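You operate a simulated robot arm through the tools that you are given. There is no shell and no other tool. Be economical: measure what you need, move in short steps, check, and stop when the job is done.

Carry out the task below with a simulated robot arm. There is one attempt and no reset: what you move stays moved.

Task
Take the small rub weight and put it on top of the green cartridge. Then fetch the scored valve spool and stand it on top of the red slip pad. Then take the spare mandrel and put it on the service bench. The order counts. Set down upright: small rub weight, scored valve spool, spare mandrel.

It is judged by the outcome, as a careful person would: the job done as asked, and still so three seconds after it is handed in. It fails if anything else is knocked over, pushed out of place, dropped, spilled or broken.

Robot
A 7-joint arm with a two-finger parallel gripper on a trunk, on a base that drives. Base frame: it is fixed to the floor where the robot stands at the start and does not move with it; the origin is under the middle of the robot, x ahead of it, y to its left, z up; the surface under the hand at the start is at about z = 90. Units: cm, degrees, N and s.
With the tool pointing down near the work surface it reaches from about 26 to 72 cm from the robot's upright axis, wherever it stands. Its first joint turns from -166.0 to 166.0 degrees. Places, roughly: red slip pad [25, -200, 100]; scored valve spool [25, -275, 100]; service bench [60, 60, 90]; spare mandrel [-25, -400, 100]. Payload 3.43 kg.
The tool frame sits at the grasp point between the pads (the TCP): z along the fingers, y along the line on which they close. The tips reach 3.4 cm beyond it. The gripper opens to 12.8 cm. The fingers are 2.4 cm wide and 1.2 cm thick; the gripper's body (4.8 by 13 cm) begins 9.6 cm behind the TCP.
Orientation is that of the tool frame in the base frame, as a unit quaternion [x, y, z, w]. With the fingers straight down and closing along the base's y, the tool's x points along the base's -x, its y along +y and its z along -z.

Tools
- The arm moves only by the tool send_rows. Its argument "plan" is a list of rows, each an object (a shift or turn left out is 0, a gripper value left out holds the last) with "hand": the finger opening in cm, from 0 to 12.8; "delta_pos": the shift along the tool's x, y, z in cm, a list of three; "rot": the turn, a rotation vector about the tool's x, y, z in degrees, a list of three. In form: [{"hand": hand, "delta_pos": [tx, ty, tz], "rot": [ax, ay, az]}, ...]. A call has 1 to 20 rows; each row is the pose to reach, as a shift and turn from the pose commanded when the call began, along the tool's axes at that moment. Each row takes 0.2 s and may step no farther than 5 cm and 8.6 degrees from the row before; otherwise, or with a gripper value out of range, the whole call is refused. A pose out of reach is approached as far as the arm can. The call stops where the force on the tool passes 40 N (or 10 N more than at its start, if that is more) or the arm is blocked; 0.2 s more then pass. The fingers move at their own pace (about 10.8 cm/s each) and stop on an object; they squeeze with about 44 N. The grip force told is the motor's: it shows also when the fingers shut on nothing. Time passes only in rows, and 0.2 s behind the last, so rows that repeat a pose let the fingers close. It gives the time, the measured TCP pose, the force on the tool (base axes), the opening and the grip force at its end, in the units of the frame above (readings bear some noise), with the torque about the TCP (base axes, N m) and any sound that the robot's microphone picked up.
- Cameras (640 x 400 px; columns grow to the right, rows downward): "scene" is now at [-1.35, 10.42, 143.66]; the picture's right is [-0.41, -0.91, 0.00], its down [-0.59, 0.26, -0.76] and it looks along [0.70, -0.31, -0.65] (base axes); focal length 290 px, centre (320, 200). "wrist" rides on the gripper at [7.6, -1.1, -16] in the tool frame; the picture's right is [0.15, 0.99, 0.00], its down [-0.88, 0.13, -0.46] and it looks along [-0.45, 0.07, 0.89] (tool axes); focal length 234 px, centre (320, 200). There is no depth. A picture from a camera that has moved, and an enlarged one, comes with that camera's place and axes in the base frame and with its lens.
- camera(camera): a new picture of that camera. No time passes.
- lift_body(by): slides the trunk up (or, below 0, down) by that many cm; the arm and the scene camera ride with it, the base frame stays. It gives what a move gives, with no picture.
- base_move(legs): drives the robot by 1 to 6 legs, each [ahead, left, turn to the left] in cm, cm and degrees, along the robot's own axes; the way and the turn of a leg run together, so that a leg with both is an arc; at most 150 cm and 180 degrees a leg. The arm and the cameras ride along, it lands a little off, and it stops where it bumps. It gives what a move gives.
- pan_tilt(pan, tilt): turns the head with the scene camera to pan (to the left, within 86 degrees either way) and tilt (down, from -29 to 69), counted from straight ahead of the robot. It gives what a move gives.
- close_up(camera, box): a new picture of the part [left, top, right, bottom] of that camera's present view, enlarged. No time passes.
- sign_off(): hands the job in; it is judged then, once.

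Go step by step. Nothing tells you exact positions but the pictures and the camera data: compare them with the known pose of the tool, close in by small moves and look again before you grip or let go. The budget is 165 turns and 120 pictures, counting those below and the enlarged ones. Unless the task says otherwise, let go and move clear before handing in, and close with one line.

The tools are called after "Request:" as a command line: name --argument value ..., lists and objects as JSON in quotes. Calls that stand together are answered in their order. send_rows: Moves the arm, as the interface text tells. Its arguments: {"type":"object","properties":{"plan":{"type":"array","items":{"type":"object","properties":{"hand":{"type":"number"},"delta_pos":{"type":"array","items":{"type":"number"}},"rot":{"type":"array","items":{"type":"number"}}}}}},"required":["plan"]} The other tools are called the same way: lift_body (by) slides the trunk up or down; base_move (legs) drives the base; pan_tilt (pan, tilt) turns the head that bears the scene camera; camera (camera) takes a picture; close_up (camera, box) takes an enlarged picture of a part of a camera's view; sign_off () hands the job in.

At the start:

```text
clock: 0.0
tcp_pos: [41.63, 8.03, 117.12]
tcp_rot: [0.0, 1.0, -0.001, 0.0]
force: [0.3, 0.1, 0.5]
moment: [-0.01, 0.01, -0.01]
opening: 12.79
grasp_force: 0.2
trunk travel left (down, up): [-15.0, 17.4]
robot x, y, heading: [-0.18, 0.13, 0.2]
head pan, tilt: [-24.2, 40.3]
```

scene: 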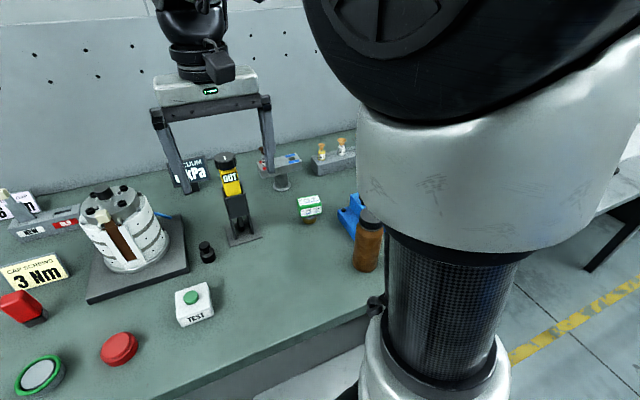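
wrist: 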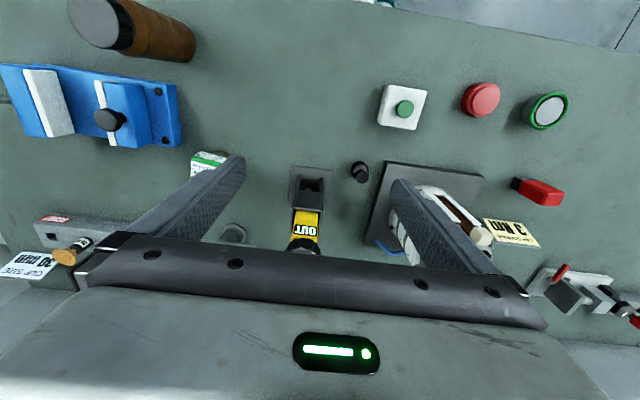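

I see a bench with many small objects; I need to identify the small rub weight and the green cartridge. I'll enlarge parts of the view.

Request:
close_up --camera "scene" --box '[160, 130, 400, 280]'

Request:
close_up --camera "scene" --box '[0, 170, 240, 400]'

Request:
close_up --camera "wrist" --box '[180, 60, 420, 260]'

```text
2.67 times, centred on (280, 205) of scene
camera zoom: at [-1.35, 10.42, 143.66], right [-0.41, -0.91, 0.0], down [-0.59, 0.26, -0.76], along [0.7, -0.31, -0.65], focal length 774 px, centre (427, 187)
```

zoom: 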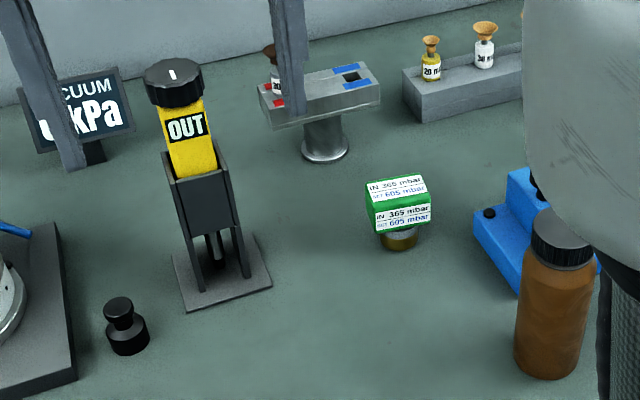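

```text
1.74 times, centred on (120, 285) of scene
camera zoom: at [-1.35, 10.42, 143.66], right [-0.41, -0.91, 0.0], down [-0.59, 0.26, -0.76], along [0.7, -0.31, -0.65], focal length 505 px, centre (668, 52)
```

zoom: 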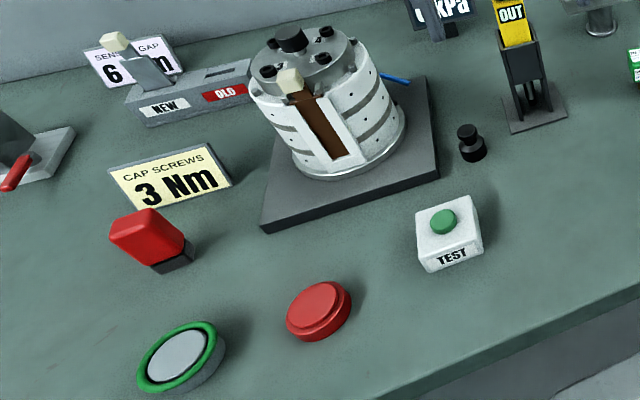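

```text
2.00 times, centred on (300, 160) of wrist
camera zoom: at [34.08, 6.82, 133.01], right [-0.15, 0.99, 0.0], down [0.88, 0.13, 0.46], along [0.45, 0.07, -0.89], focal length 468 px, centre (360, 280)
```

zoom: 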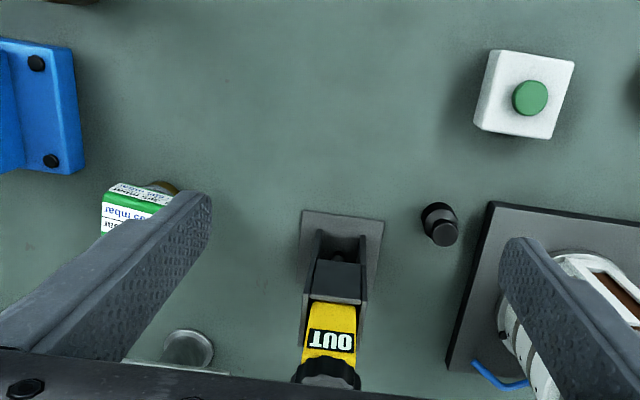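

The small weight is near (47.9, 16.5) and the green cartridge near (49.7, -9.2), with its top at about z 97. I'll swing the tool over the weight, turned so that the fingers close mostly along x, and then look.

Request:
send_rows --plan '[{"hand": 6, "delta_pos": [-0.7, 0.94, 0], "rot": [0, 0, 8.33]}, {"delta_pos": [-1.4, 1.9, 0], "rot": [0, 0, 16.67]}, {"delta_pos": [-2.1, 2.8, 0], "rot": [0, 0, 25]}, {"delta_pos": [-2.8, 3.8, 0], "rot": [0, 0, 33.3]}, {"delta_pos": [-3.5, 4.7, 0], "rot": [0, 0, 41.6]}, {"delta_pos": [-4.2, 5.7, 0], "rot": [0, 0, 50]}, {"delta_pos": [-4.9, 6.6, 0], "rot": [0, 0, 58.3]}, {"delta_pos": [-5.6, 7.5, 0], "rot": [0, 0, 66.6]}, {"delta_pos": [-6.3, 8.5, 0], "rot": [0, 0, 75]}, {"delta_pos": [-6.3, 8.5, 3], "rot": [0, 0, 75]}, {"delta_pos": [-6.3, 8.5, 6], "rot": [0, 0, 75]}]'

Request:
camera --camera "wrist"

Request:
camera --camera "scene"

```text
clock: 2.4
tcp_pos: [47.74, 16.39, 111.42]
tcp_rot: [0.61, 0.792, 0.0, 0.0]
force: [0.0, 0.6, -0.4]
moment: [0.0, -0.01, -0.04]
opening: 5.98
grasp_force: 0.0
trunk travel left (down, up): [-15.0, 17.4]
robot x, y, heading: [0.01, 0.02, 0.1]
head pan, tilt: [-24.2, 40.3]
```

```text
114 pictures are left
camera wrist: at [44.81, 23.43, 127.23], right [0.92, 0.4, 0.0], down [0.35, -0.82, 0.46], along [0.18, -0.42, -0.89], focal length 234 px, centre (320, 200)
```

wrist: 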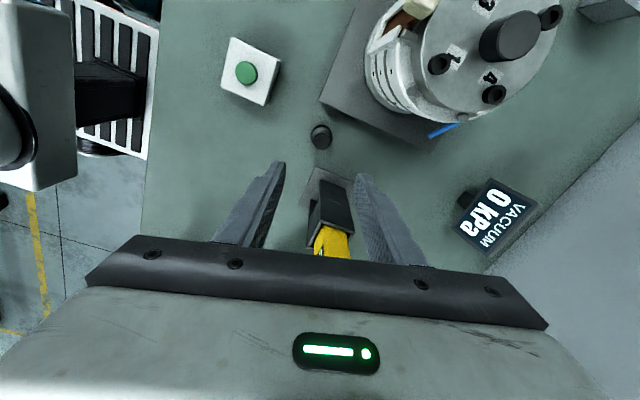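

```text
113 pictures are left
camera scene: at [-1.36, 10.42, 143.66], right [-0.41, -0.91, 0.0], down [-0.59, 0.26, -0.76], along [0.7, -0.31, -0.65], focal length 290 px, centre (320, 200)
```

scene: 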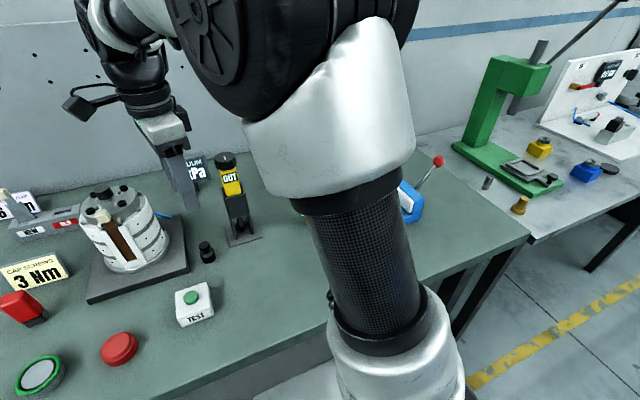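

The weight is visible below the camera; an enlarged view will refine its place before I descend.

Request:
close_up --camera "wrist" --box '[270, 90, 370, 190]'

Request:
close_up --camera "scene" --box '[160, 220, 240, 270]'

```text
4.00 times, centred on (320, 140) of wrist
camera zoom: at [44.81, 23.43, 127.23], right [0.92, 0.4, 0.0], down [0.35, -0.82, 0.46], along [0.18, -0.42, -0.89], focal length 937 px, centre (320, 440)
```

zoom: 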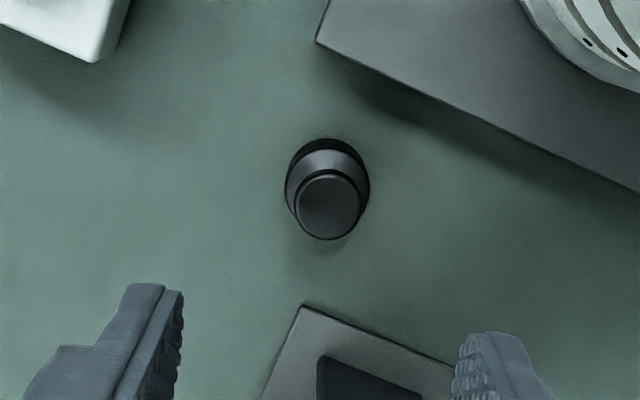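

```text
8.00 times, centred on (200, 245) of scene
camera zoom: at [-1.36, 10.42, 143.66], right [-0.41, -0.91, 0.0], down [-0.59, 0.26, -0.76], along [0.7, -0.31, -0.65], focal length 2324 px, centre (1280, -160)
```

zoom: 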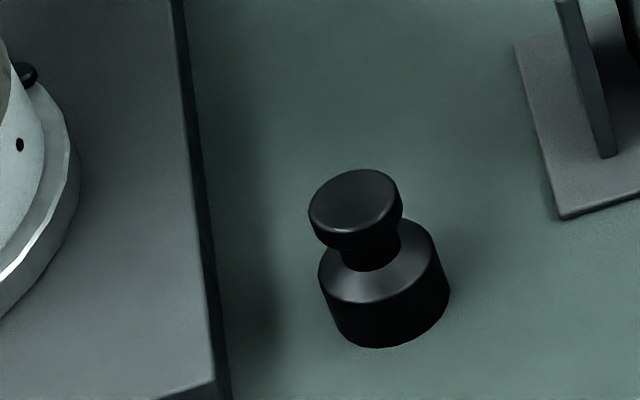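

The weight stands within 0.3 cm of the tool axis, body about 3.3 cm wide and top near z 95. I descend, open to 6 cm, to about z 94 and close.

Request:
send_rows --plan '[{"hand": 6, "delta_pos": [0, 0, 4]}, {"delta_pos": [0, 0, 8]}, {"delta_pos": [0, 0, 12]}, {"delta_pos": [0.1, 0, 15]}, {"delta_pos": [0.1, 0, 17.2]}, {"delta_pos": [0.1, 0, 17.2]}]'

Request:
close_up --camera "scene" --box '[120, 170, 280, 290]'

Request:
camera --camera "wrist"

```text
clock: 3.8
tcp_pos: [47.8, 16.62, 94.07]
tcp_rot: [0.608, 0.794, 0.0, 0.0]
force: [-0.6, 0.0, -0.4]
moment: [0.01, 0.0, 0.01]
opening: 5.98
grasp_force: 0.1
trunk travel left (down, up): [-15.0, 17.4]
robot x, y, heading: [0.16, 0.08, 0.1]
head pan, tilt: [-24.2, 40.3]
```

```text
3.33 times, centred on (200, 230) of scene
camera zoom: at [-1.35, 10.42, 143.66], right [-0.41, -0.91, 0.0], down [-0.59, 0.26, -0.76], along [0.7, -0.31, -0.65], focal length 968 px, centre (720, 100)
```

zoom: 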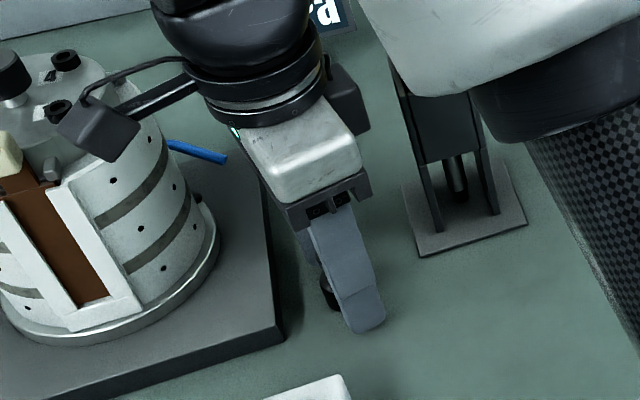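

```text
109 pictures are left
camera wrist: at [44.79, 23.64, 109.91], right [0.92, 0.4, 0.0], down [0.35, -0.82, 0.46], along [0.18, -0.42, -0.89], focal length 234 px, centre (320, 200)
```

wrist: 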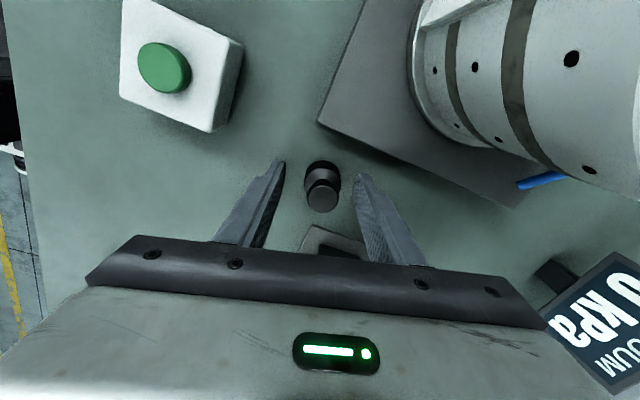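

The weight sits between the pads, so I close the fingers.

Request:
send_rows --plan '[{"hand": 5}, {"hand": 3}, {"hand": 2}, {"hand": 2}, {"hand": 2}]'

Request:
camera --camera "wrist"

```text
clock: 5.0
tcp_pos: [47.76, 16.55, 94.07]
tcp_rot: [0.609, 0.793, 0.001, 0.0]
force: [0.8, -0.7, -0.4]
moment: [0.01, -0.01, 0.01]
opening: 3.07
grasp_force: 43.8
trunk travel left (down, up): [-15.0, 17.4]
robot x, y, heading: [-0.16, 0.01, 0.1]
head pan, tilt: [-24.2, 40.3]
```

```text
108 pictures are left
camera wrist: at [44.79, 23.64, 109.95], right [0.92, 0.4, 0.0], down [0.35, -0.82, 0.46], along [0.18, -0.42, -0.89], focal length 234 px, centre (320, 200)
```

wrist: 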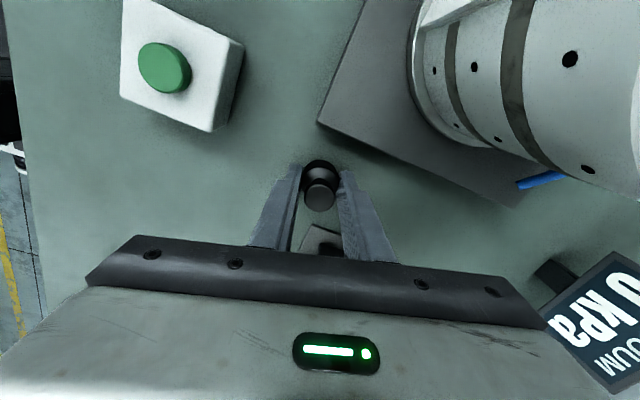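

Gripped at 3.07 cm. I lift straight up and carry it above the cartridge, high over everything.

Request:
send_rows --plan '[{"delta_pos": [0, 0, -2]}, {"delta_pos": [0, 0, -6]}, {"delta_pos": [0, 0, -10]}, {"delta_pos": [0, 0, -14]}, {"delta_pos": [0, 0, -18]}, {"delta_pos": [0, 0, -22]}, {"delta_pos": [0, 0, -25]}, {"delta_pos": [-4, -0.75, -25]}, {"delta_pos": [-8, -1.5, -25]}, {"delta_pos": [-12, -2.3, -25]}, {"delta_pos": [-16, -3, -25]}, {"delta_pos": [-20, -3.8, -25]}, {"delta_pos": [-23, -4.4, -25]}, {"delta_pos": [-25.3, -4.8, -25]}, {"delta_pos": [-25.3, -4.8, -25]}]'

Request:
camera --camera "wrist"

Request:
camera --camera "scene"

```text
clock: 8.2
tcp_pos: [49.91, -9.27, 119.1]
tcp_rot: [0.609, 0.793, 0.0, 0.0]
force: [0.6, 0.3, -1.9]
moment: [0.0, -0.01, -0.01]
opening: 3.06
grasp_force: 43.8
trunk travel left (down, up): [-15.0, 17.4]
robot x, y, heading: [0.16, -0.27, 0.2]
head pan, tilt: [-24.2, 40.3]
```

```text
107 pictures are left
camera wrist: at [46.97, -2.31, 135.02], right [0.92, 0.4, 0.0], down [0.35, -0.82, 0.46], along [0.18, -0.42, -0.89], focal length 234 px, centre (320, 200)
```

wrist: 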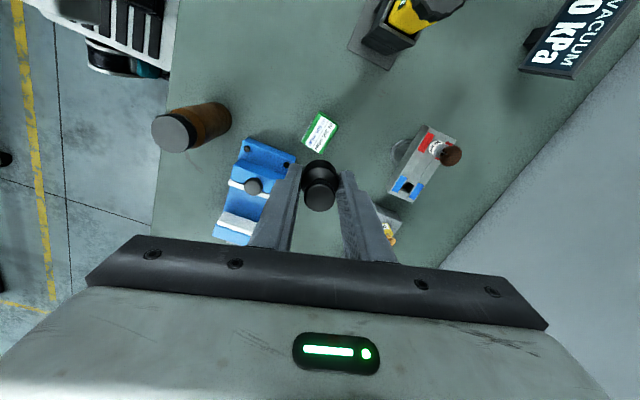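

```text
106 pictures are left
camera scene: at [-1.34, 10.41, 143.66], right [-0.41, -0.91, 0.0], down [-0.59, 0.27, -0.76], along [0.7, -0.31, -0.65], focal length 290 px, centre (320, 200)
```

scene: 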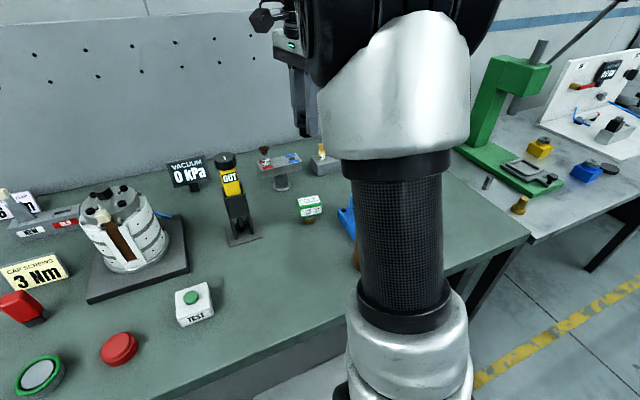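

The cartridge is visible under the held weight; I enlarge both views to measure its top face.

Request:
close_up --camera "wrist" --box '[270, 90, 370, 150]'

Request:
close_up --camera "scene" --box '[270, 175, 350, 235]'

```text
6.40 times, centred on (320, 120) of wrist
camera zoom: at [46.97, -2.31, 135.02], right [0.92, 0.4, 0.0], down [0.35, -0.82, 0.46], along [0.18, -0.42, -0.89], focal length 1499 px, centre (320, 712)
```

zoom: 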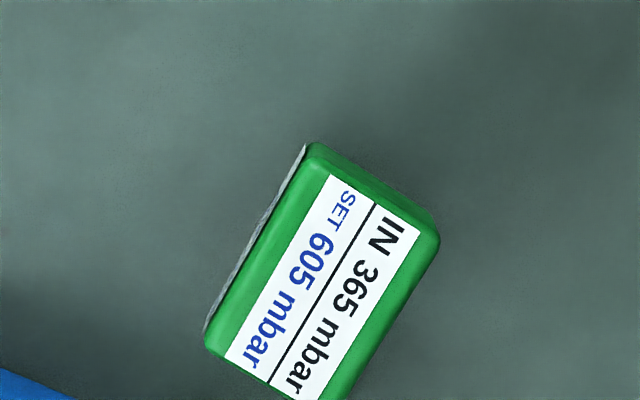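

```text
6.67 times, centred on (310, 205) of scene
camera zoom: at [-1.34, 10.41, 143.66], right [-0.41, -0.91, 0.0], down [-0.59, 0.27, -0.76], along [0.7, -0.31, -0.65], focal length 1936 px, centre (387, 167)
```

zoom: 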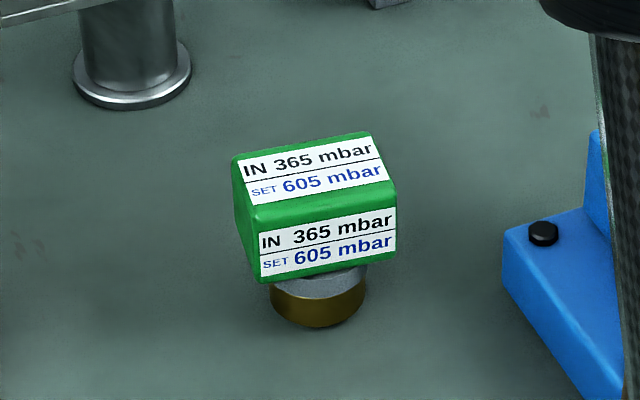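

The cartridge's top centre is about (50.0, -9.35, 96.7), almost straight under the tool. I descend to just above it and look.

Request:
send_rows --plan '[{"delta_pos": [-0.05, 0, 4]}, {"delta_pos": [-0.05, 0, 8]}, {"delta_pos": [-0.05, 0, 12]}, {"delta_pos": [-0.05, 0, 15]}, {"delta_pos": [-0.05, 0, 17]}, {"delta_pos": [-0.05, 0, 17]}]'

Request:
close_up --camera "wrist" --box '[240, 120, 400, 220]'

Request:
close_up --camera "scene" --box '[250, 135, 370, 235]'

```text
clock: 9.6
tcp_pos: [49.71, -9.19, 102.03]
tcp_rot: [0.609, 0.793, 0.0, 0.0]
force: [-0.5, 0.4, -2.6]
moment: [0.0, 0.01, 0.05]
opening: 3.03
grasp_force: 44.0
trunk travel left (down, up): [-15.0, 17.4]
robot x, y, heading: [-0.1, -0.27, 0.3]
head pan, tilt: [-24.2, 40.3]
```

```text
4.00 times, centred on (320, 170) of wrist
camera zoom: at [46.76, -2.28, 117.91], right [0.92, 0.4, 0.0], down [0.35, -0.82, 0.46], along [0.18, -0.42, -0.89], focal length 937 px, centre (320, 320)
```

zoom: 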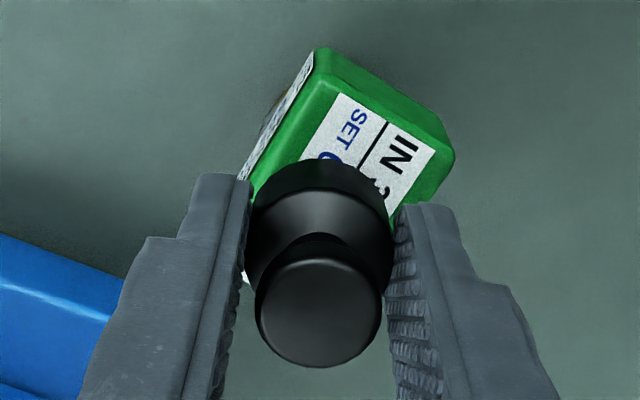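

```text
4.00 times, centred on (310, 185) of scene
camera zoom: at [-1.34, 10.42, 143.66], right [-0.41, -0.91, 0.0], down [-0.59, 0.26, -0.76], along [0.7, -0.31, -0.65], focal length 1162 px, centre (360, 260)
```

zoom: 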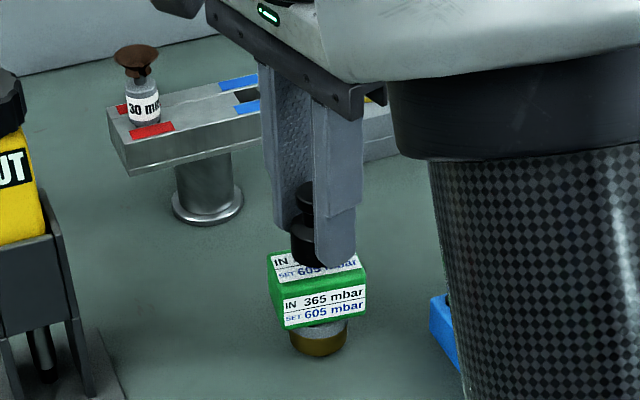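

Weight and cartridge are aligned to about 0.3 cm; I correct that and lower gently until contact.

Request:
send_rows --plan '[{"delta_pos": [-0.2, 0.2, 0.4]}, {"delta_pos": [-0.2, 0.2, 0.8]}, {"delta_pos": [-0.2, 0.2, 1.0]}, {"delta_pos": [-0.2, 0.2, 1.1]}]'

Request:
close_up --camera "scene" --box '[270, 165, 350, 225]'

```text
clock: 10.6
tcp_pos: [49.98, -9.41, 100.88]
tcp_rot: [0.609, 0.793, 0.001, 0.0]
force: [-0.7, -0.6, 3.5]
moment: [0.0, 0.07, 0.02]
opening: 3.07
grasp_force: 43.9
trunk travel left (down, up): [-15.0, 17.4]
robot x, y, heading: [-0.09, -0.26, 0.1]
head pan, tilt: [-24.2, 40.3]
```

```text
6.67 times, centred on (310, 195) of scene
camera zoom: at [-1.39, 10.43, 143.67], right [-0.41, -0.91, 0.0], down [-0.59, 0.26, -0.76], along [0.7, -0.31, -0.65], focal length 1936 px, centre (387, 233)
```

zoom: 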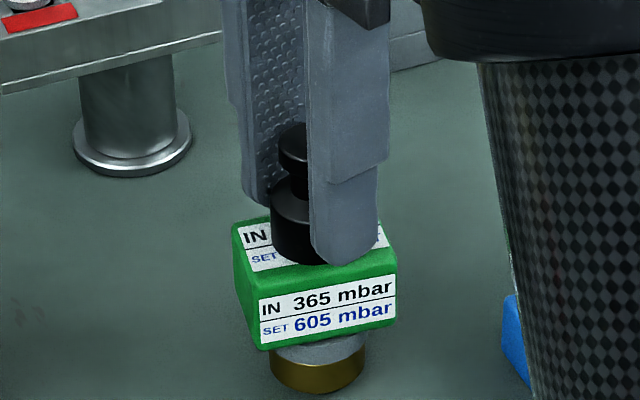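

The force has turned upward to +3.5 N, so the weight rests on the cartridge. I open slightly, then raise straight up.

Request:
send_rows --plan '[{"hand": 3.6}, {"hand": 4.4}, {"hand": 5.2}, {"hand": 5.5, "delta_pos": [0, 0, -1]}, {"delta_pos": [0, 0, -4]}, {"delta_pos": [0, 0, -8]}, {"delta_pos": [0, 0, -12]}, {"delta_pos": [0, 0, -16]}, {"delta_pos": [0, 0, -20]}]'

Request:
close_up --camera "scene" --box '[230, 145, 390, 245]'

Request:
camera --camera "wrist"

```text
clock: 12.6
tcp_pos: [49.98, -9.26, 120.85]
tcp_rot: [0.609, 0.794, 0.0, 0.0]
force: [1.3, 0.8, -0.2]
moment: [-0.01, 0.0, 0.0]
opening: 5.49
grasp_force: 0.1
trunk travel left (down, up): [-15.0, 17.4]
robot x, y, heading: [-0.04, 0.02, 0.0]
head pan, tilt: [-24.2, 40.3]
```

```text
4.00 times, centred on (310, 195) of scene
camera zoom: at [-1.35, 10.42, 143.66], right [-0.41, -0.91, 0.0], down [-0.59, 0.26, -0.76], along [0.7, -0.31, -0.65], focal length 1162 px, centre (360, 220)
```

zoom: 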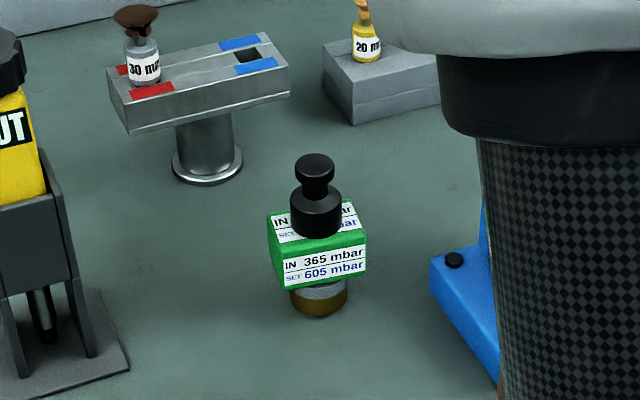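

```text
99 pictures are left
camera wrist: at [46.99, -2.3, 136.82], right [0.92, 0.4, 0.0], down [0.35, -0.82, 0.46], along [0.18, -0.42, -0.89], focal length 234 px, centre (320, 200)
```

wrist: 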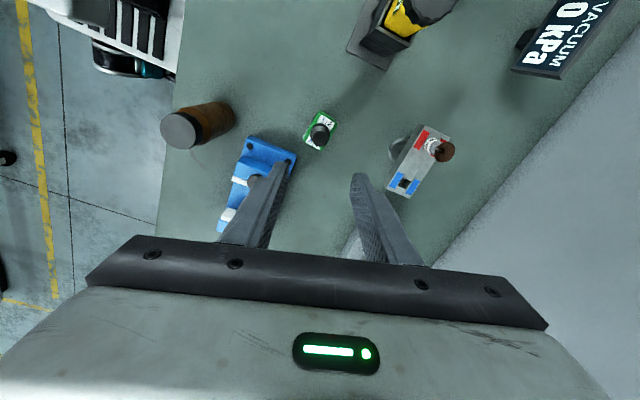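

The weight stands upright on the cartridge and nothing else moved. Now I raise and tuck the arm, and look to the right for the other stations.

Request:
send_rows --plan '[{"delta_pos": [0, 0, -4]}, {"delta_pos": [0, 0, -8]}, {"delta_pos": [0, 0, -12]}, {"delta_pos": [0, 0, -15]}, {"delta_pos": [2.7, -3, -15], "rot": [0, 0, -8]}, {"delta_pos": [5.4, -6, -15], "rot": [0, 0, -16]}, {"delta_pos": [8, -9, -15], "rot": [0, 0, -24]}, {"delta_pos": [10.7, -12, -15], "rot": [0, 0, -32]}, {"delta_pos": [13.4, -15, -15], "rot": [0, 0, -40]}, {"delta_pos": [13.4, -15, -15], "rot": [0, 0, -48]}, {"delta_pos": [13.4, -15, -15], "rot": [0, 0, -56]}, {"delta_pos": [13.4, -15, -15], "rot": [0, 0, -64]}, {"delta_pos": [13.4, -15, -15], "rot": [0, 0, -70]}]'

Request:
pan_tilt --pan -80 --tilt 20

Request:
camera --camera "scene"

```text
clock: 15.4
tcp_pos: [32.45, -0.09, 135.33]
tcp_rot: [0.043, 0.999, -0.001, -0.008]
force: [0.0, -1.0, 0.7]
moment: [0.01, -0.01, 0.01]
opening: 5.51
grasp_force: 0.0
out of reach, approached as far as the arm can: row 4, 5
trunk travel left (down, up): [-15.0, 17.4]
robot x, y, heading: [-0.06, -0.08, -0.1]
head pan, tilt: [-24.2, 40.3]
```

```text
clock: 16.6
tcp_pos: [32.05, -0.27, 135.94]
tcp_rot: [0.044, 0.999, 0.0, 0.0]
force: [-0.2, 0.1, 0.6]
moment: [-0.02, 0.03, -0.01]
opening: 5.5
grasp_force: 0.1
trunk travel left (down, up): [-15.0, 17.4]
robot x, y, heading: [-0.02, 0.15, -0.3]
head pan, tilt: [-80.0, 20.0]
```

```text
98 pictures are left
camera scene: at [-7.46, 4.72, 146.85], right [-0.98, -0.17, 0.0], down [-0.06, 0.34, -0.94], along [0.16, -0.93, -0.34], focal length 290 px, centre (320, 200)
```

scene: 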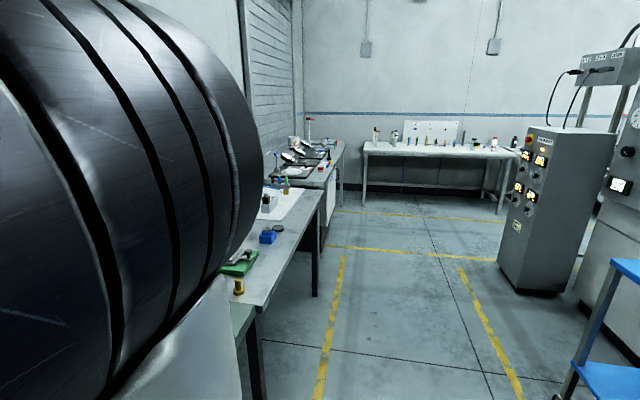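

The pad/spool bench runs along the wall at x ≈ 25 from about y -180 to -330, and a far bench stands at y ≈ -400. I back off and drive sideways to about y = -237, then look.

Request:
base_move --legs '[[-22, 0, 0], [0, -119, 0], [0, -118, 0]]'

Request:
pan_tilt --pan -45 --tilt 40

Request:
camera --camera "scene"

Request:
camera --camera "wrist"

```text
clock: 40.8
tcp_pos: [13.2, -236.94, 135.87]
tcp_rot: [0.035, 0.999, 0.0, 0.001]
force: [0.1, -0.5, 0.7]
moment: [-0.02, 0.0, 0.05]
opening: 5.5
grasp_force: 0.1
trunk travel left (down, up): [-15.0, 17.4]
robot x, y, heading: [-18.8, -236.94, 1.0]
head pan, tilt: [-80.0, 20.0]
```

```text
clock: 41.8
tcp_pos: [13.28, -236.93, 135.74]
tcp_rot: [0.035, 0.999, 0.0, -0.001]
force: [0.3, 0.3, 0.4]
moment: [-0.02, 0.01, -0.04]
opening: 5.49
grasp_force: 0.0
trunk travel left (down, up): [-15.0, 17.4]
robot x, y, heading: [-18.94, -237.41, 1.0]
head pan, tilt: [-45.0, 40.0]
```

```text
97 pictures are left
camera scene: at [-22.13, -229.67, 143.89], right [-0.71, -0.7, 0.0], down [-0.44, 0.45, -0.78], along [0.55, -0.55, -0.63], focal length 290 px, centre (320, 200)
```

scene: 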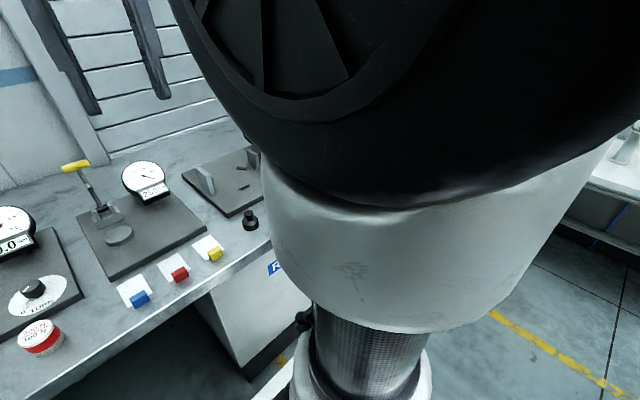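

```text
96 pictures are left
camera wrist: at [5.75, -237.59, 151.7], right [-0.08, 1.0, 0.0], down [0.89, 0.07, 0.45], along [0.45, 0.04, -0.89], focal length 234 px, centre (320, 200)
```

wrist: 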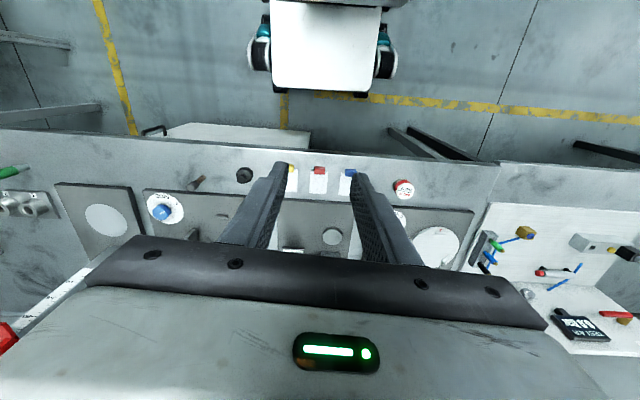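

I see a gauge bench with coloured pads and small parts; I enlarge views to identify the red slip pad and the scored spool.

Request:
close_up --camera "wrist" --box '[0, 120, 280, 260]'

Request:
close_up --camera "wrist" --box '[270, 130, 490, 270]'

Request:
close_up --camera "scene" --box '[0, 130, 280, 370]'

```text
2.29 times, centred on (140, 190) of wrist
camera zoom: at [5.75, -237.59, 151.7], right [-0.08, 1.0, 0.0], down [0.89, 0.07, 0.45], along [0.45, 0.04, -0.89], focal length 535 px, centre (731, 223)
```

zoom: 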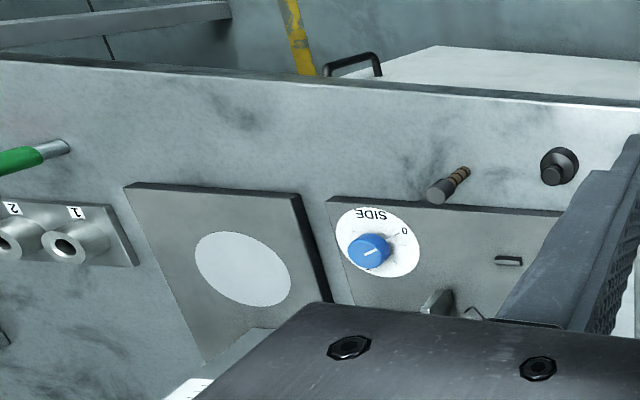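

```text
2.86 times, centred on (380, 200) of wrist
camera zoom: at [5.75, -237.59, 151.7], right [-0.08, 1.0, 0.0], down [0.89, 0.07, 0.45], along [0.45, 0.04, -0.89], focal length 669 px, centre (149, 200)
```

zoom: 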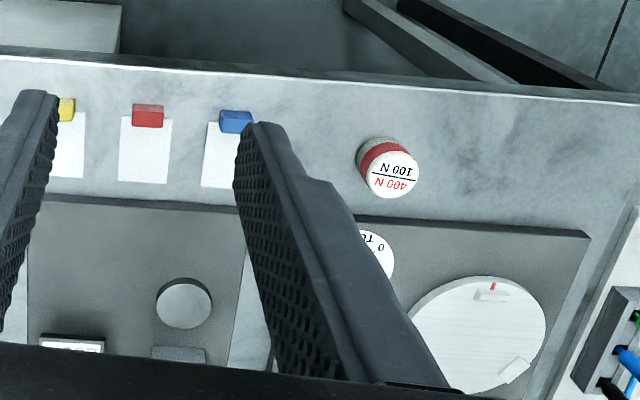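

```text
1.67 times, centred on (140, 250) of scene
camera zoom: at [-22.13, -229.67, 143.89], right [-0.71, -0.7, 0.0], down [-0.44, 0.45, -0.78], along [0.55, -0.55, -0.63], focal length 484 px, centre (620, 117)
```

zoom: 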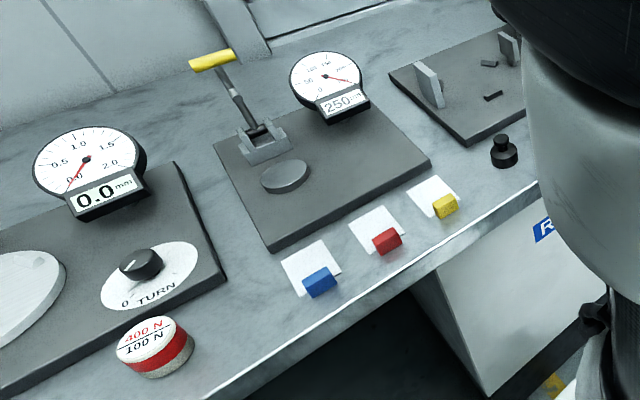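

The spool looks to be the dark part with brown grooves. For the red slip pad there are a red-tabbed white square and a red-banded disc, so I look further left too before deciding.

Request:
pan_tilt --pan 35 --tilt 40

Request:
camera --camera "scene"

Request:
pan_tilt --pan 0 --tilt 45

Request:
camera --camera "scene"

```text
clock: 43.4
tcp_pos: [13.43, -236.99, 135.58]
tcp_rot: [0.036, 0.999, -0.001, -0.004]
force: [-0.4, 0.1, 1.4]
moment: [-0.01, -0.02, -0.01]
opening: 5.49
grasp_force: 0.0
trunk travel left (down, up): [-15.0, 17.4]
robot x, y, heading: [-18.96, -237.17, 1.1]
head pan, tilt: [35.0, 40.0]
```

```text
92 pictures are left
camera scene: at [-20.84, -228.33, 144.27], right [-0.54, -0.84, 0.0], down [-0.5, 0.32, -0.81], along [0.68, -0.44, -0.59], focal length 290 px, centre (320, 200)
```

scene: 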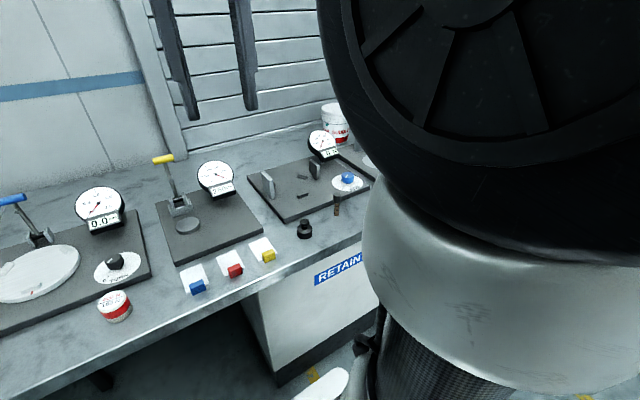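

```text
clock: 44.4
tcp_pos: [13.43, -236.89, 135.53]
tcp_rot: [0.035, 0.999, 0.0, -0.005]
force: [0.6, 0.0, -0.9]
moment: [-0.01, 0.06, -0.01]
opening: 5.51
grasp_force: 0.1
trunk travel left (down, up): [-15.0, 17.4]
robot x, y, heading: [-18.65, -237.3, 0.9]
head pan, tilt: [0.0, 45.0]
```

```text
91 pictures are left
camera scene: at [-20.81, -228.28, 144.27], right [-0.54, -0.84, 0.0], down [-0.5, 0.32, -0.81], along [0.68, -0.43, -0.59], focal length 290 px, centre (320, 200)
```

scene: 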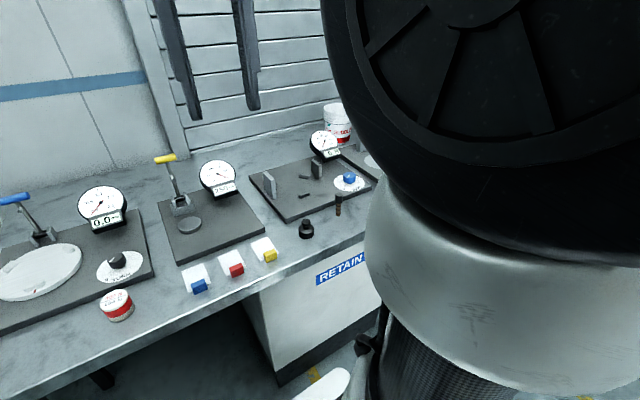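

Triangulation puts this bench top at z ≈ 90, the spool near (32.5, -268.5), the red-banded disc near (30, -212) and the red-tabbed square near (30.5, -235.5). I take close-ups to decide which is the slip pad.

Request:
pan_tilt --pan -35 --tilt 40

Request:
close_up --camera "scene" --box '[80, 220, 300, 340]'

Request:
close_up --camera "scene" --box '[290, 140, 390, 240]'

```text
clock: 45.4
tcp_pos: [13.35, -236.95, 135.7]
tcp_rot: [0.034, 0.999, 0.0, -0.003]
force: [-0.3, 0.9, -0.2]
moment: [0.04, 0.01, 0.01]
opening: 5.5
grasp_force: 0.1
trunk travel left (down, up): [-15.0, 17.4]
robot x, y, heading: [-18.59, -237.14, 1.2]
head pan, tilt: [-35.0, 40.0]
```

```text
2.91 times, centred on (190, 280) of scene
camera zoom: at [-20.85, -228.39, 144.32], right [-0.55, -0.84, 0.0], down [-0.49, 0.32, -0.81], along [0.68, -0.44, -0.59], focal length 845 px, centre (698, -33)
```

zoom: 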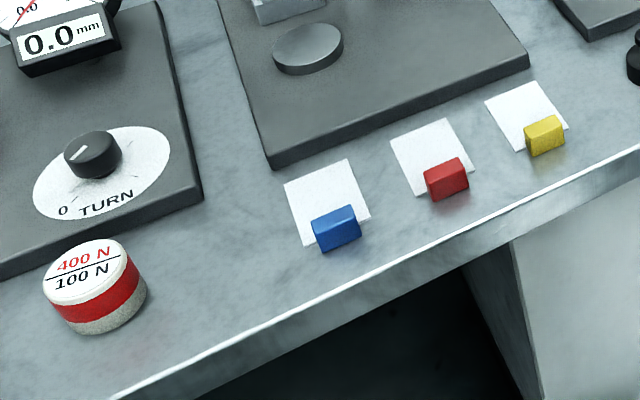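

```text
4.00 times, centred on (340, 190) of scene
camera zoom: at [-20.85, -228.39, 144.32], right [-0.55, -0.84, 0.0], down [-0.49, 0.32, -0.81], along [0.68, -0.44, -0.59], focal length 1162 px, centre (240, 240)
```

zoom: 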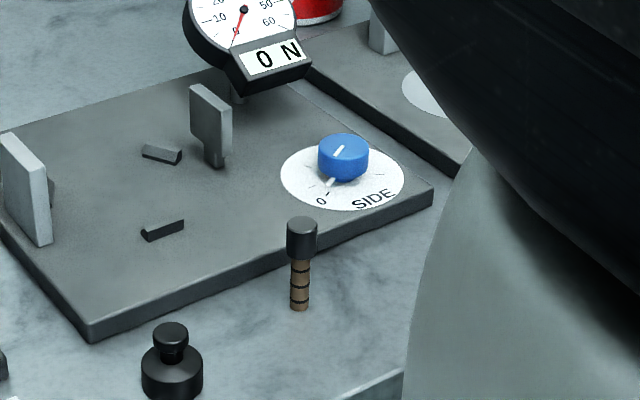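

The disc is labelled "400 N / 100 N", like the labelled cartridge, has a felt-like underside and best fits the given place, so I take it as the red slip pad. The spool is the upright part with a dark head (z ≈ 94.5–97.5) on a grooved stem at (32.4, -268.3); I move above it.

Request:
send_rows --plan '[{"hand": 5, "delta_pos": [-2.3, -3.3, 0]}, {"delta_pos": [-4.7, -6.6, 0]}, {"delta_pos": [-7, -10, 0]}, {"delta_pos": [-9.4, -13.3, 0]}, {"delta_pos": [-11.7, -16.6, 0]}, {"delta_pos": [-14, -20, 2]}, {"delta_pos": [-16.4, -23.3, 5]}, {"delta_pos": [-18.8, -26.6, 8]}, {"delta_pos": [-21.1, -29.9, 11]}, {"delta_pos": [-21.1, -29.9, 15]}, {"delta_pos": [-21.1, -29.9, 18]}, {"delta_pos": [-21.1, -29.9, 18]}]'

Request:
camera --camera "wrist"

Request:
camera --camera "scene"

```text
refused: row 7 steps farther than a row can; nothing moved
```

```text
88 pictures are left
camera wrist: at [5.92, -237.56, 151.62], right [-0.08, 1.0, 0.0], down [0.89, 0.07, 0.45], along [0.45, 0.04, -0.89], focal length 234 px, centre (320, 200)
```

wrist: 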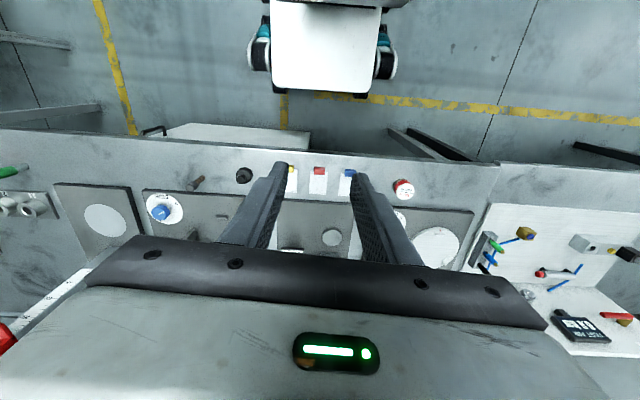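

```text
87 pictures are left
camera scene: at [-20.85, -228.39, 144.32], right [-0.55, -0.84, 0.0], down [-0.49, 0.32, -0.81], along [0.68, -0.44, -0.59], focal length 290 px, centre (320, 200)
```

scene: 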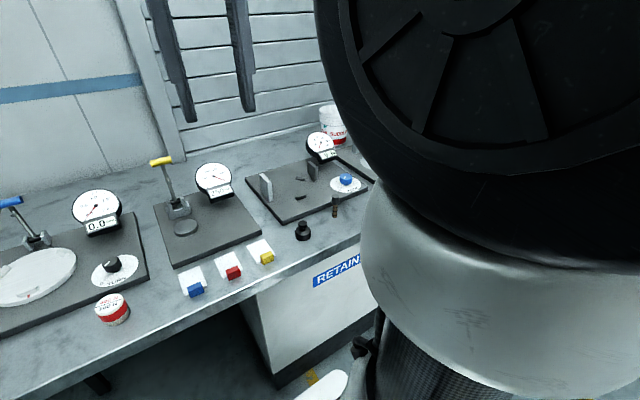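

One row was too long a step, so nothing moved; I send it again with the descent separated.

Request:
send_rows --plan '[{"hand": 5, "delta_pos": [-2.3, -3.3, 0]}, {"delta_pos": [-4.7, -6.6, 0]}, {"delta_pos": [-7, -10, 0]}, {"delta_pos": [-9.4, -13.3, 0]}, {"delta_pos": [-11.7, -16.6, 0]}, {"delta_pos": [-14, -20, 0]}, {"delta_pos": [-16.4, -23.3, 2]}, {"delta_pos": [-18.8, -26.6, 4]}, {"delta_pos": [-21.1, -29.9, 6]}, {"delta_pos": [-21.1, -29.9, 10]}, {"delta_pos": [-21.1, -29.9, 14]}, {"delta_pos": [-21.1, -29.9, 18]}, {"delta_pos": [-21.1, -29.9, 18]}]'

Request:
camera --camera "wrist"

Request:
camera --camera "scene"

```text
clock: 48.2
tcp_pos: [32.4, -268.13, 117.7]
tcp_rot: [0.035, 0.999, 0.0, 0.0]
force: [-0.8, -0.8, 0.2]
moment: [0.0, 0.01, 0.01]
opening: 4.99
grasp_force: 0.1
out of reach, approached as far as the arm can: row 5, 6, 7, 8, 9, 10
trunk travel left (down, up): [-15.0, 17.4]
robot x, y, heading: [-18.55, -237.27, 1.2]
head pan, tilt: [-35.0, 40.0]
```

```text
86 pictures are left
camera wrist: at [24.74, -268.83, 133.6], right [-0.08, 1.0, 0.0], down [0.89, 0.07, 0.46], along [0.45, 0.04, -0.89], focal length 234 px, centre (320, 200)
```

wrist: 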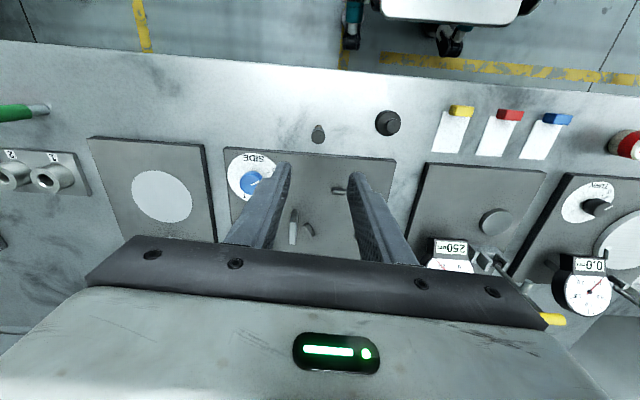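

```text
85 pictures are left
camera scene: at [-21.11, -228.33, 143.71], right [-0.56, -0.83, 0.0], down [-0.53, 0.36, -0.77], along [0.64, -0.43, -0.64], focal length 290 px, centre (320, 200)
```

scene: 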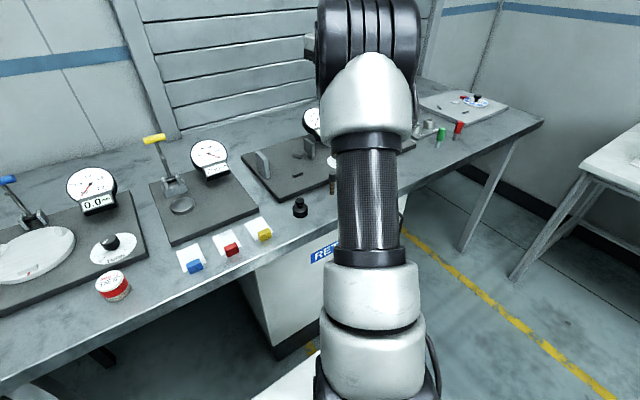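

The spool's head is in view under the tool; I enlarge it to refine.

Request:
close_up --camera "wrist" --box '[270, 100, 370, 180]'

Request:
close_up --camera "scene" --box '[240, 110, 400, 230]'

```text
5.00 times, centred on (320, 140) of wrist
camera zoom: at [24.74, -268.83, 133.6], right [-0.08, 1.0, 0.0], down [0.89, 0.07, 0.46], along [0.45, 0.04, -0.89], focal length 1171 px, centre (320, 500)
```

zoom: 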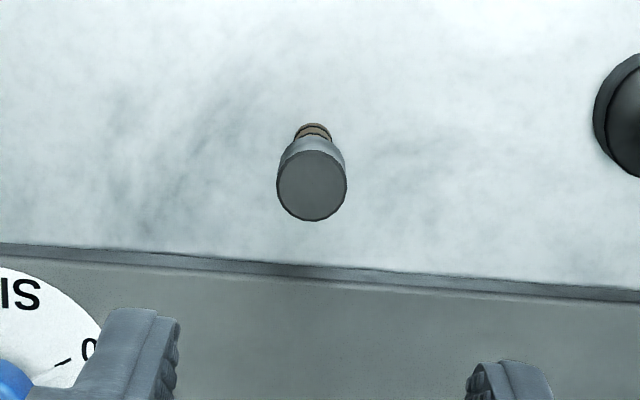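

```text
3.33 times, centred on (320, 170) of scene
camera zoom: at [-21.11, -228.33, 143.71], right [-0.56, -0.83, 0.0], down [-0.53, 0.36, -0.77], along [0.64, -0.43, -0.64], focal length 968 px, centre (320, 300)
```

zoom: 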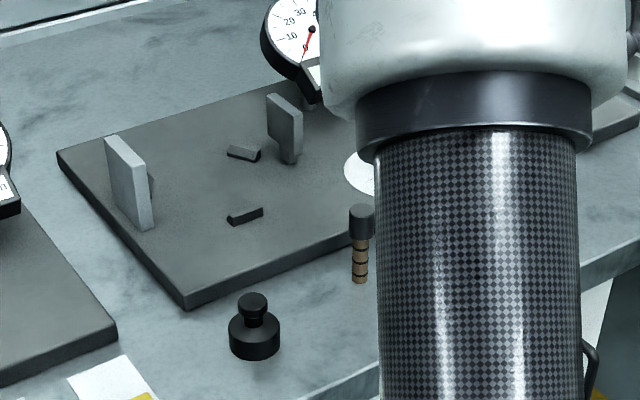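

The spool is at about (32.1, -268.3), upright and clear of the plate edge. I descend around its head to z ≈ 96.

Request:
send_rows --plan '[{"hand": 5, "delta_pos": [0.25, -0.17, 4]}, {"delta_pos": [0.25, -0.17, 8]}, {"delta_pos": [0.25, -0.17, 12]}, {"delta_pos": [0.25, -0.17, 16]}, {"delta_pos": [0.25, -0.17, 19]}, {"delta_pos": [0.25, -0.17, 21.7]}, {"delta_pos": [0.25, -0.17, 21.7]}]'

Request:
close_up --camera "wrist" --box '[240, 120, 400, 240]'

Request:
close_up --camera "scene" --box '[240, 110, 400, 230]'

```text
clock: 49.8
tcp_pos: [32.01, -268.42, 96.11]
tcp_rot: [0.034, 0.999, 0.0, 0.0]
force: [0.9, -0.3, 0.1]
moment: [0.02, 0.03, 0.0]
opening: 5.0
grasp_force: 0.1
trunk travel left (down, up): [-15.0, 17.4]
robot x, y, heading: [-18.57, -237.38, 1.1]
head pan, tilt: [-35.0, 40.0]
```

```text
3.33 times, centred on (320, 180) of wrist
camera zoom: at [24.47, -269.04, 112.07], right [-0.08, 1.0, 0.0], down [0.89, 0.07, 0.46], along [0.45, 0.04, -0.89], focal length 781 px, centre (320, 267)
```

zoom: 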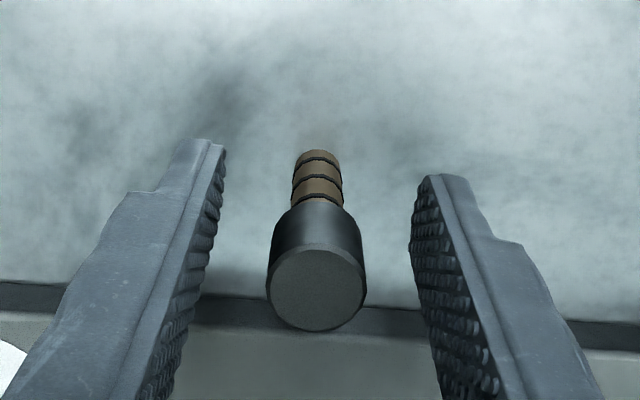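

```text
3.33 times, centred on (320, 170) of scene
camera zoom: at [-21.11, -228.33, 143.71], right [-0.56, -0.83, 0.0], down [-0.53, 0.36, -0.77], along [0.64, -0.43, -0.64], focal length 968 px, centre (320, 300)
```

zoom: 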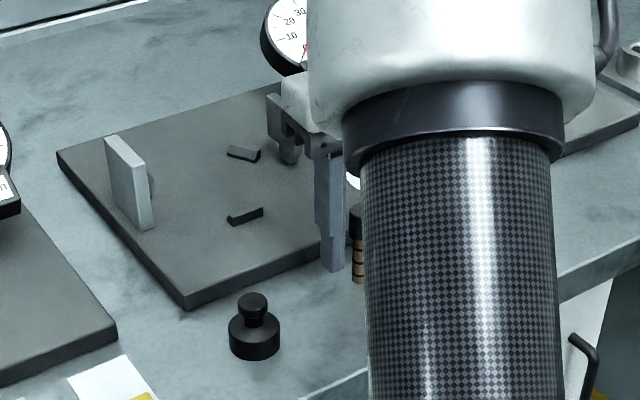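

The head is centred between the pads; I close and lift a little.

Request:
send_rows --plan '[{"hand": 3.5}, {"hand": 2}, {"hand": 1}, {"hand": 1}, {"hand": 1}, {"hand": 1, "delta_pos": [0, 0, -1.5]}, {"delta_pos": [0, 0, -4]}, {"delta_pos": [0, 0, -8]}, {"delta_pos": [0, 0, -12]}]'

Request:
close_up --camera "wrist" --box '[240, 120, 400, 240]'

```text
clock: 51.8
tcp_pos: [32.01, -268.43, 108.23]
tcp_rot: [0.034, 0.999, 0.001, 0.0]
force: [0.0, -0.3, -0.1]
moment: [0.0, 0.03, 0.01]
opening: 2.04
grasp_force: 44.8
trunk travel left (down, up): [-15.0, 17.4]
robot x, y, heading: [-18.77, -237.07, 0.9]
head pan, tilt: [-35.0, 40.0]
```

```text
3.33 times, centred on (320, 180) of wrist
camera zoom: at [24.46, -268.95, 124.08], right [-0.08, 1.0, 0.0], down [0.89, 0.07, 0.46], along [0.45, 0.04, -0.89], focal length 781 px, centre (320, 267)
```

zoom: 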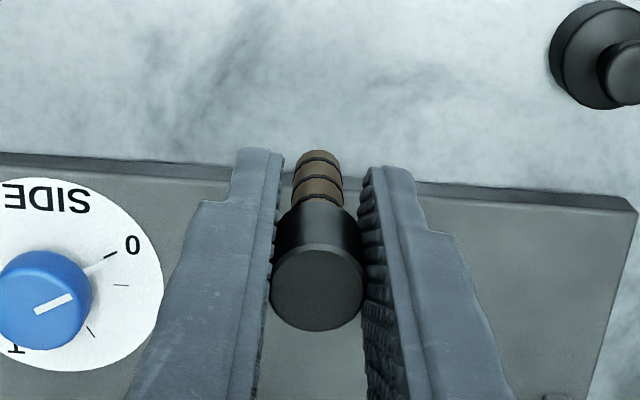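

The spool is held straight, head gripped at 2.04 cm. I raise it and carry it along the bench front to above the red disc.

Request:
send_rows --plan '[{"delta_pos": [0, 0, -4]}, {"delta_pos": [0.3, 2, -8]}, {"delta_pos": [0.8, 6.5, -10]}, {"delta_pos": [1.35, 11, -10]}, {"delta_pos": [1.9, 15.5, -10]}, {"delta_pos": [2.4, 20, -10]}, {"delta_pos": [3, 24.5, -10]}, {"delta_pos": [3.5, 29, -10]}, {"delta_pos": [4.1, 33.5, -10]}, {"delta_pos": [4.6, 38, -10]}, {"delta_pos": [5.2, 42.5, -10]}, {"delta_pos": [5.7, 47, -10]}, {"delta_pos": [6.3, 51.5, -10]}, {"delta_pos": [6.7, 55, -10]}, {"delta_pos": [6.7, 55, -10]}]'

Request:
camera --camera "wrist"

Request:
camera --camera "scene"

```text
clock: 55.0
tcp_pos: [29.25, -213.0, 118.28]
tcp_rot: [0.035, 0.999, 0.0, 0.0]
force: [-0.2, -0.6, -0.8]
moment: [-0.01, 0.04, -0.01]
opening: 2.06
grasp_force: 44.0
trunk travel left (down, up): [-15.0, 17.4]
robot x, y, heading: [-18.96, -237.21, 0.8]
head pan, tilt: [-35.0, 40.0]
```

```text
79 pictures are left
camera wrist: at [21.66, -213.55, 134.19], right [-0.08, 1.0, 0.0], down [0.89, 0.07, 0.46], along [0.45, 0.04, -0.89], focal length 234 px, centre (320, 200)
```

wrist: 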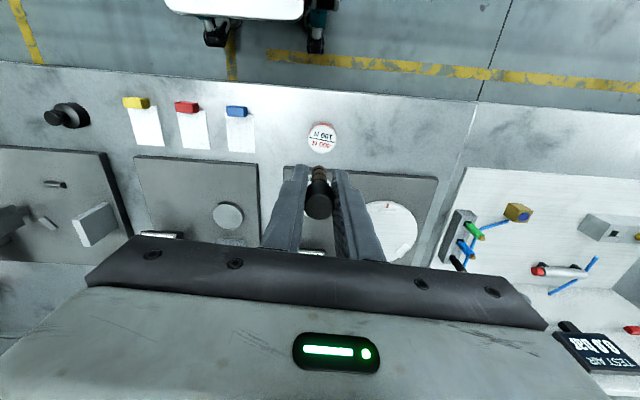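

```text
78 pictures are left
camera scene: at [-21.11, -228.31, 143.71], right [-0.56, -0.83, 0.0], down [-0.53, 0.36, -0.77], along [0.64, -0.43, -0.64], focal length 290 px, centre (320, 200)
```

scene: 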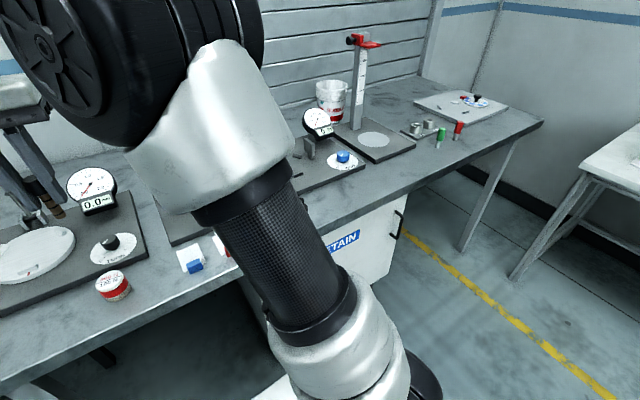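

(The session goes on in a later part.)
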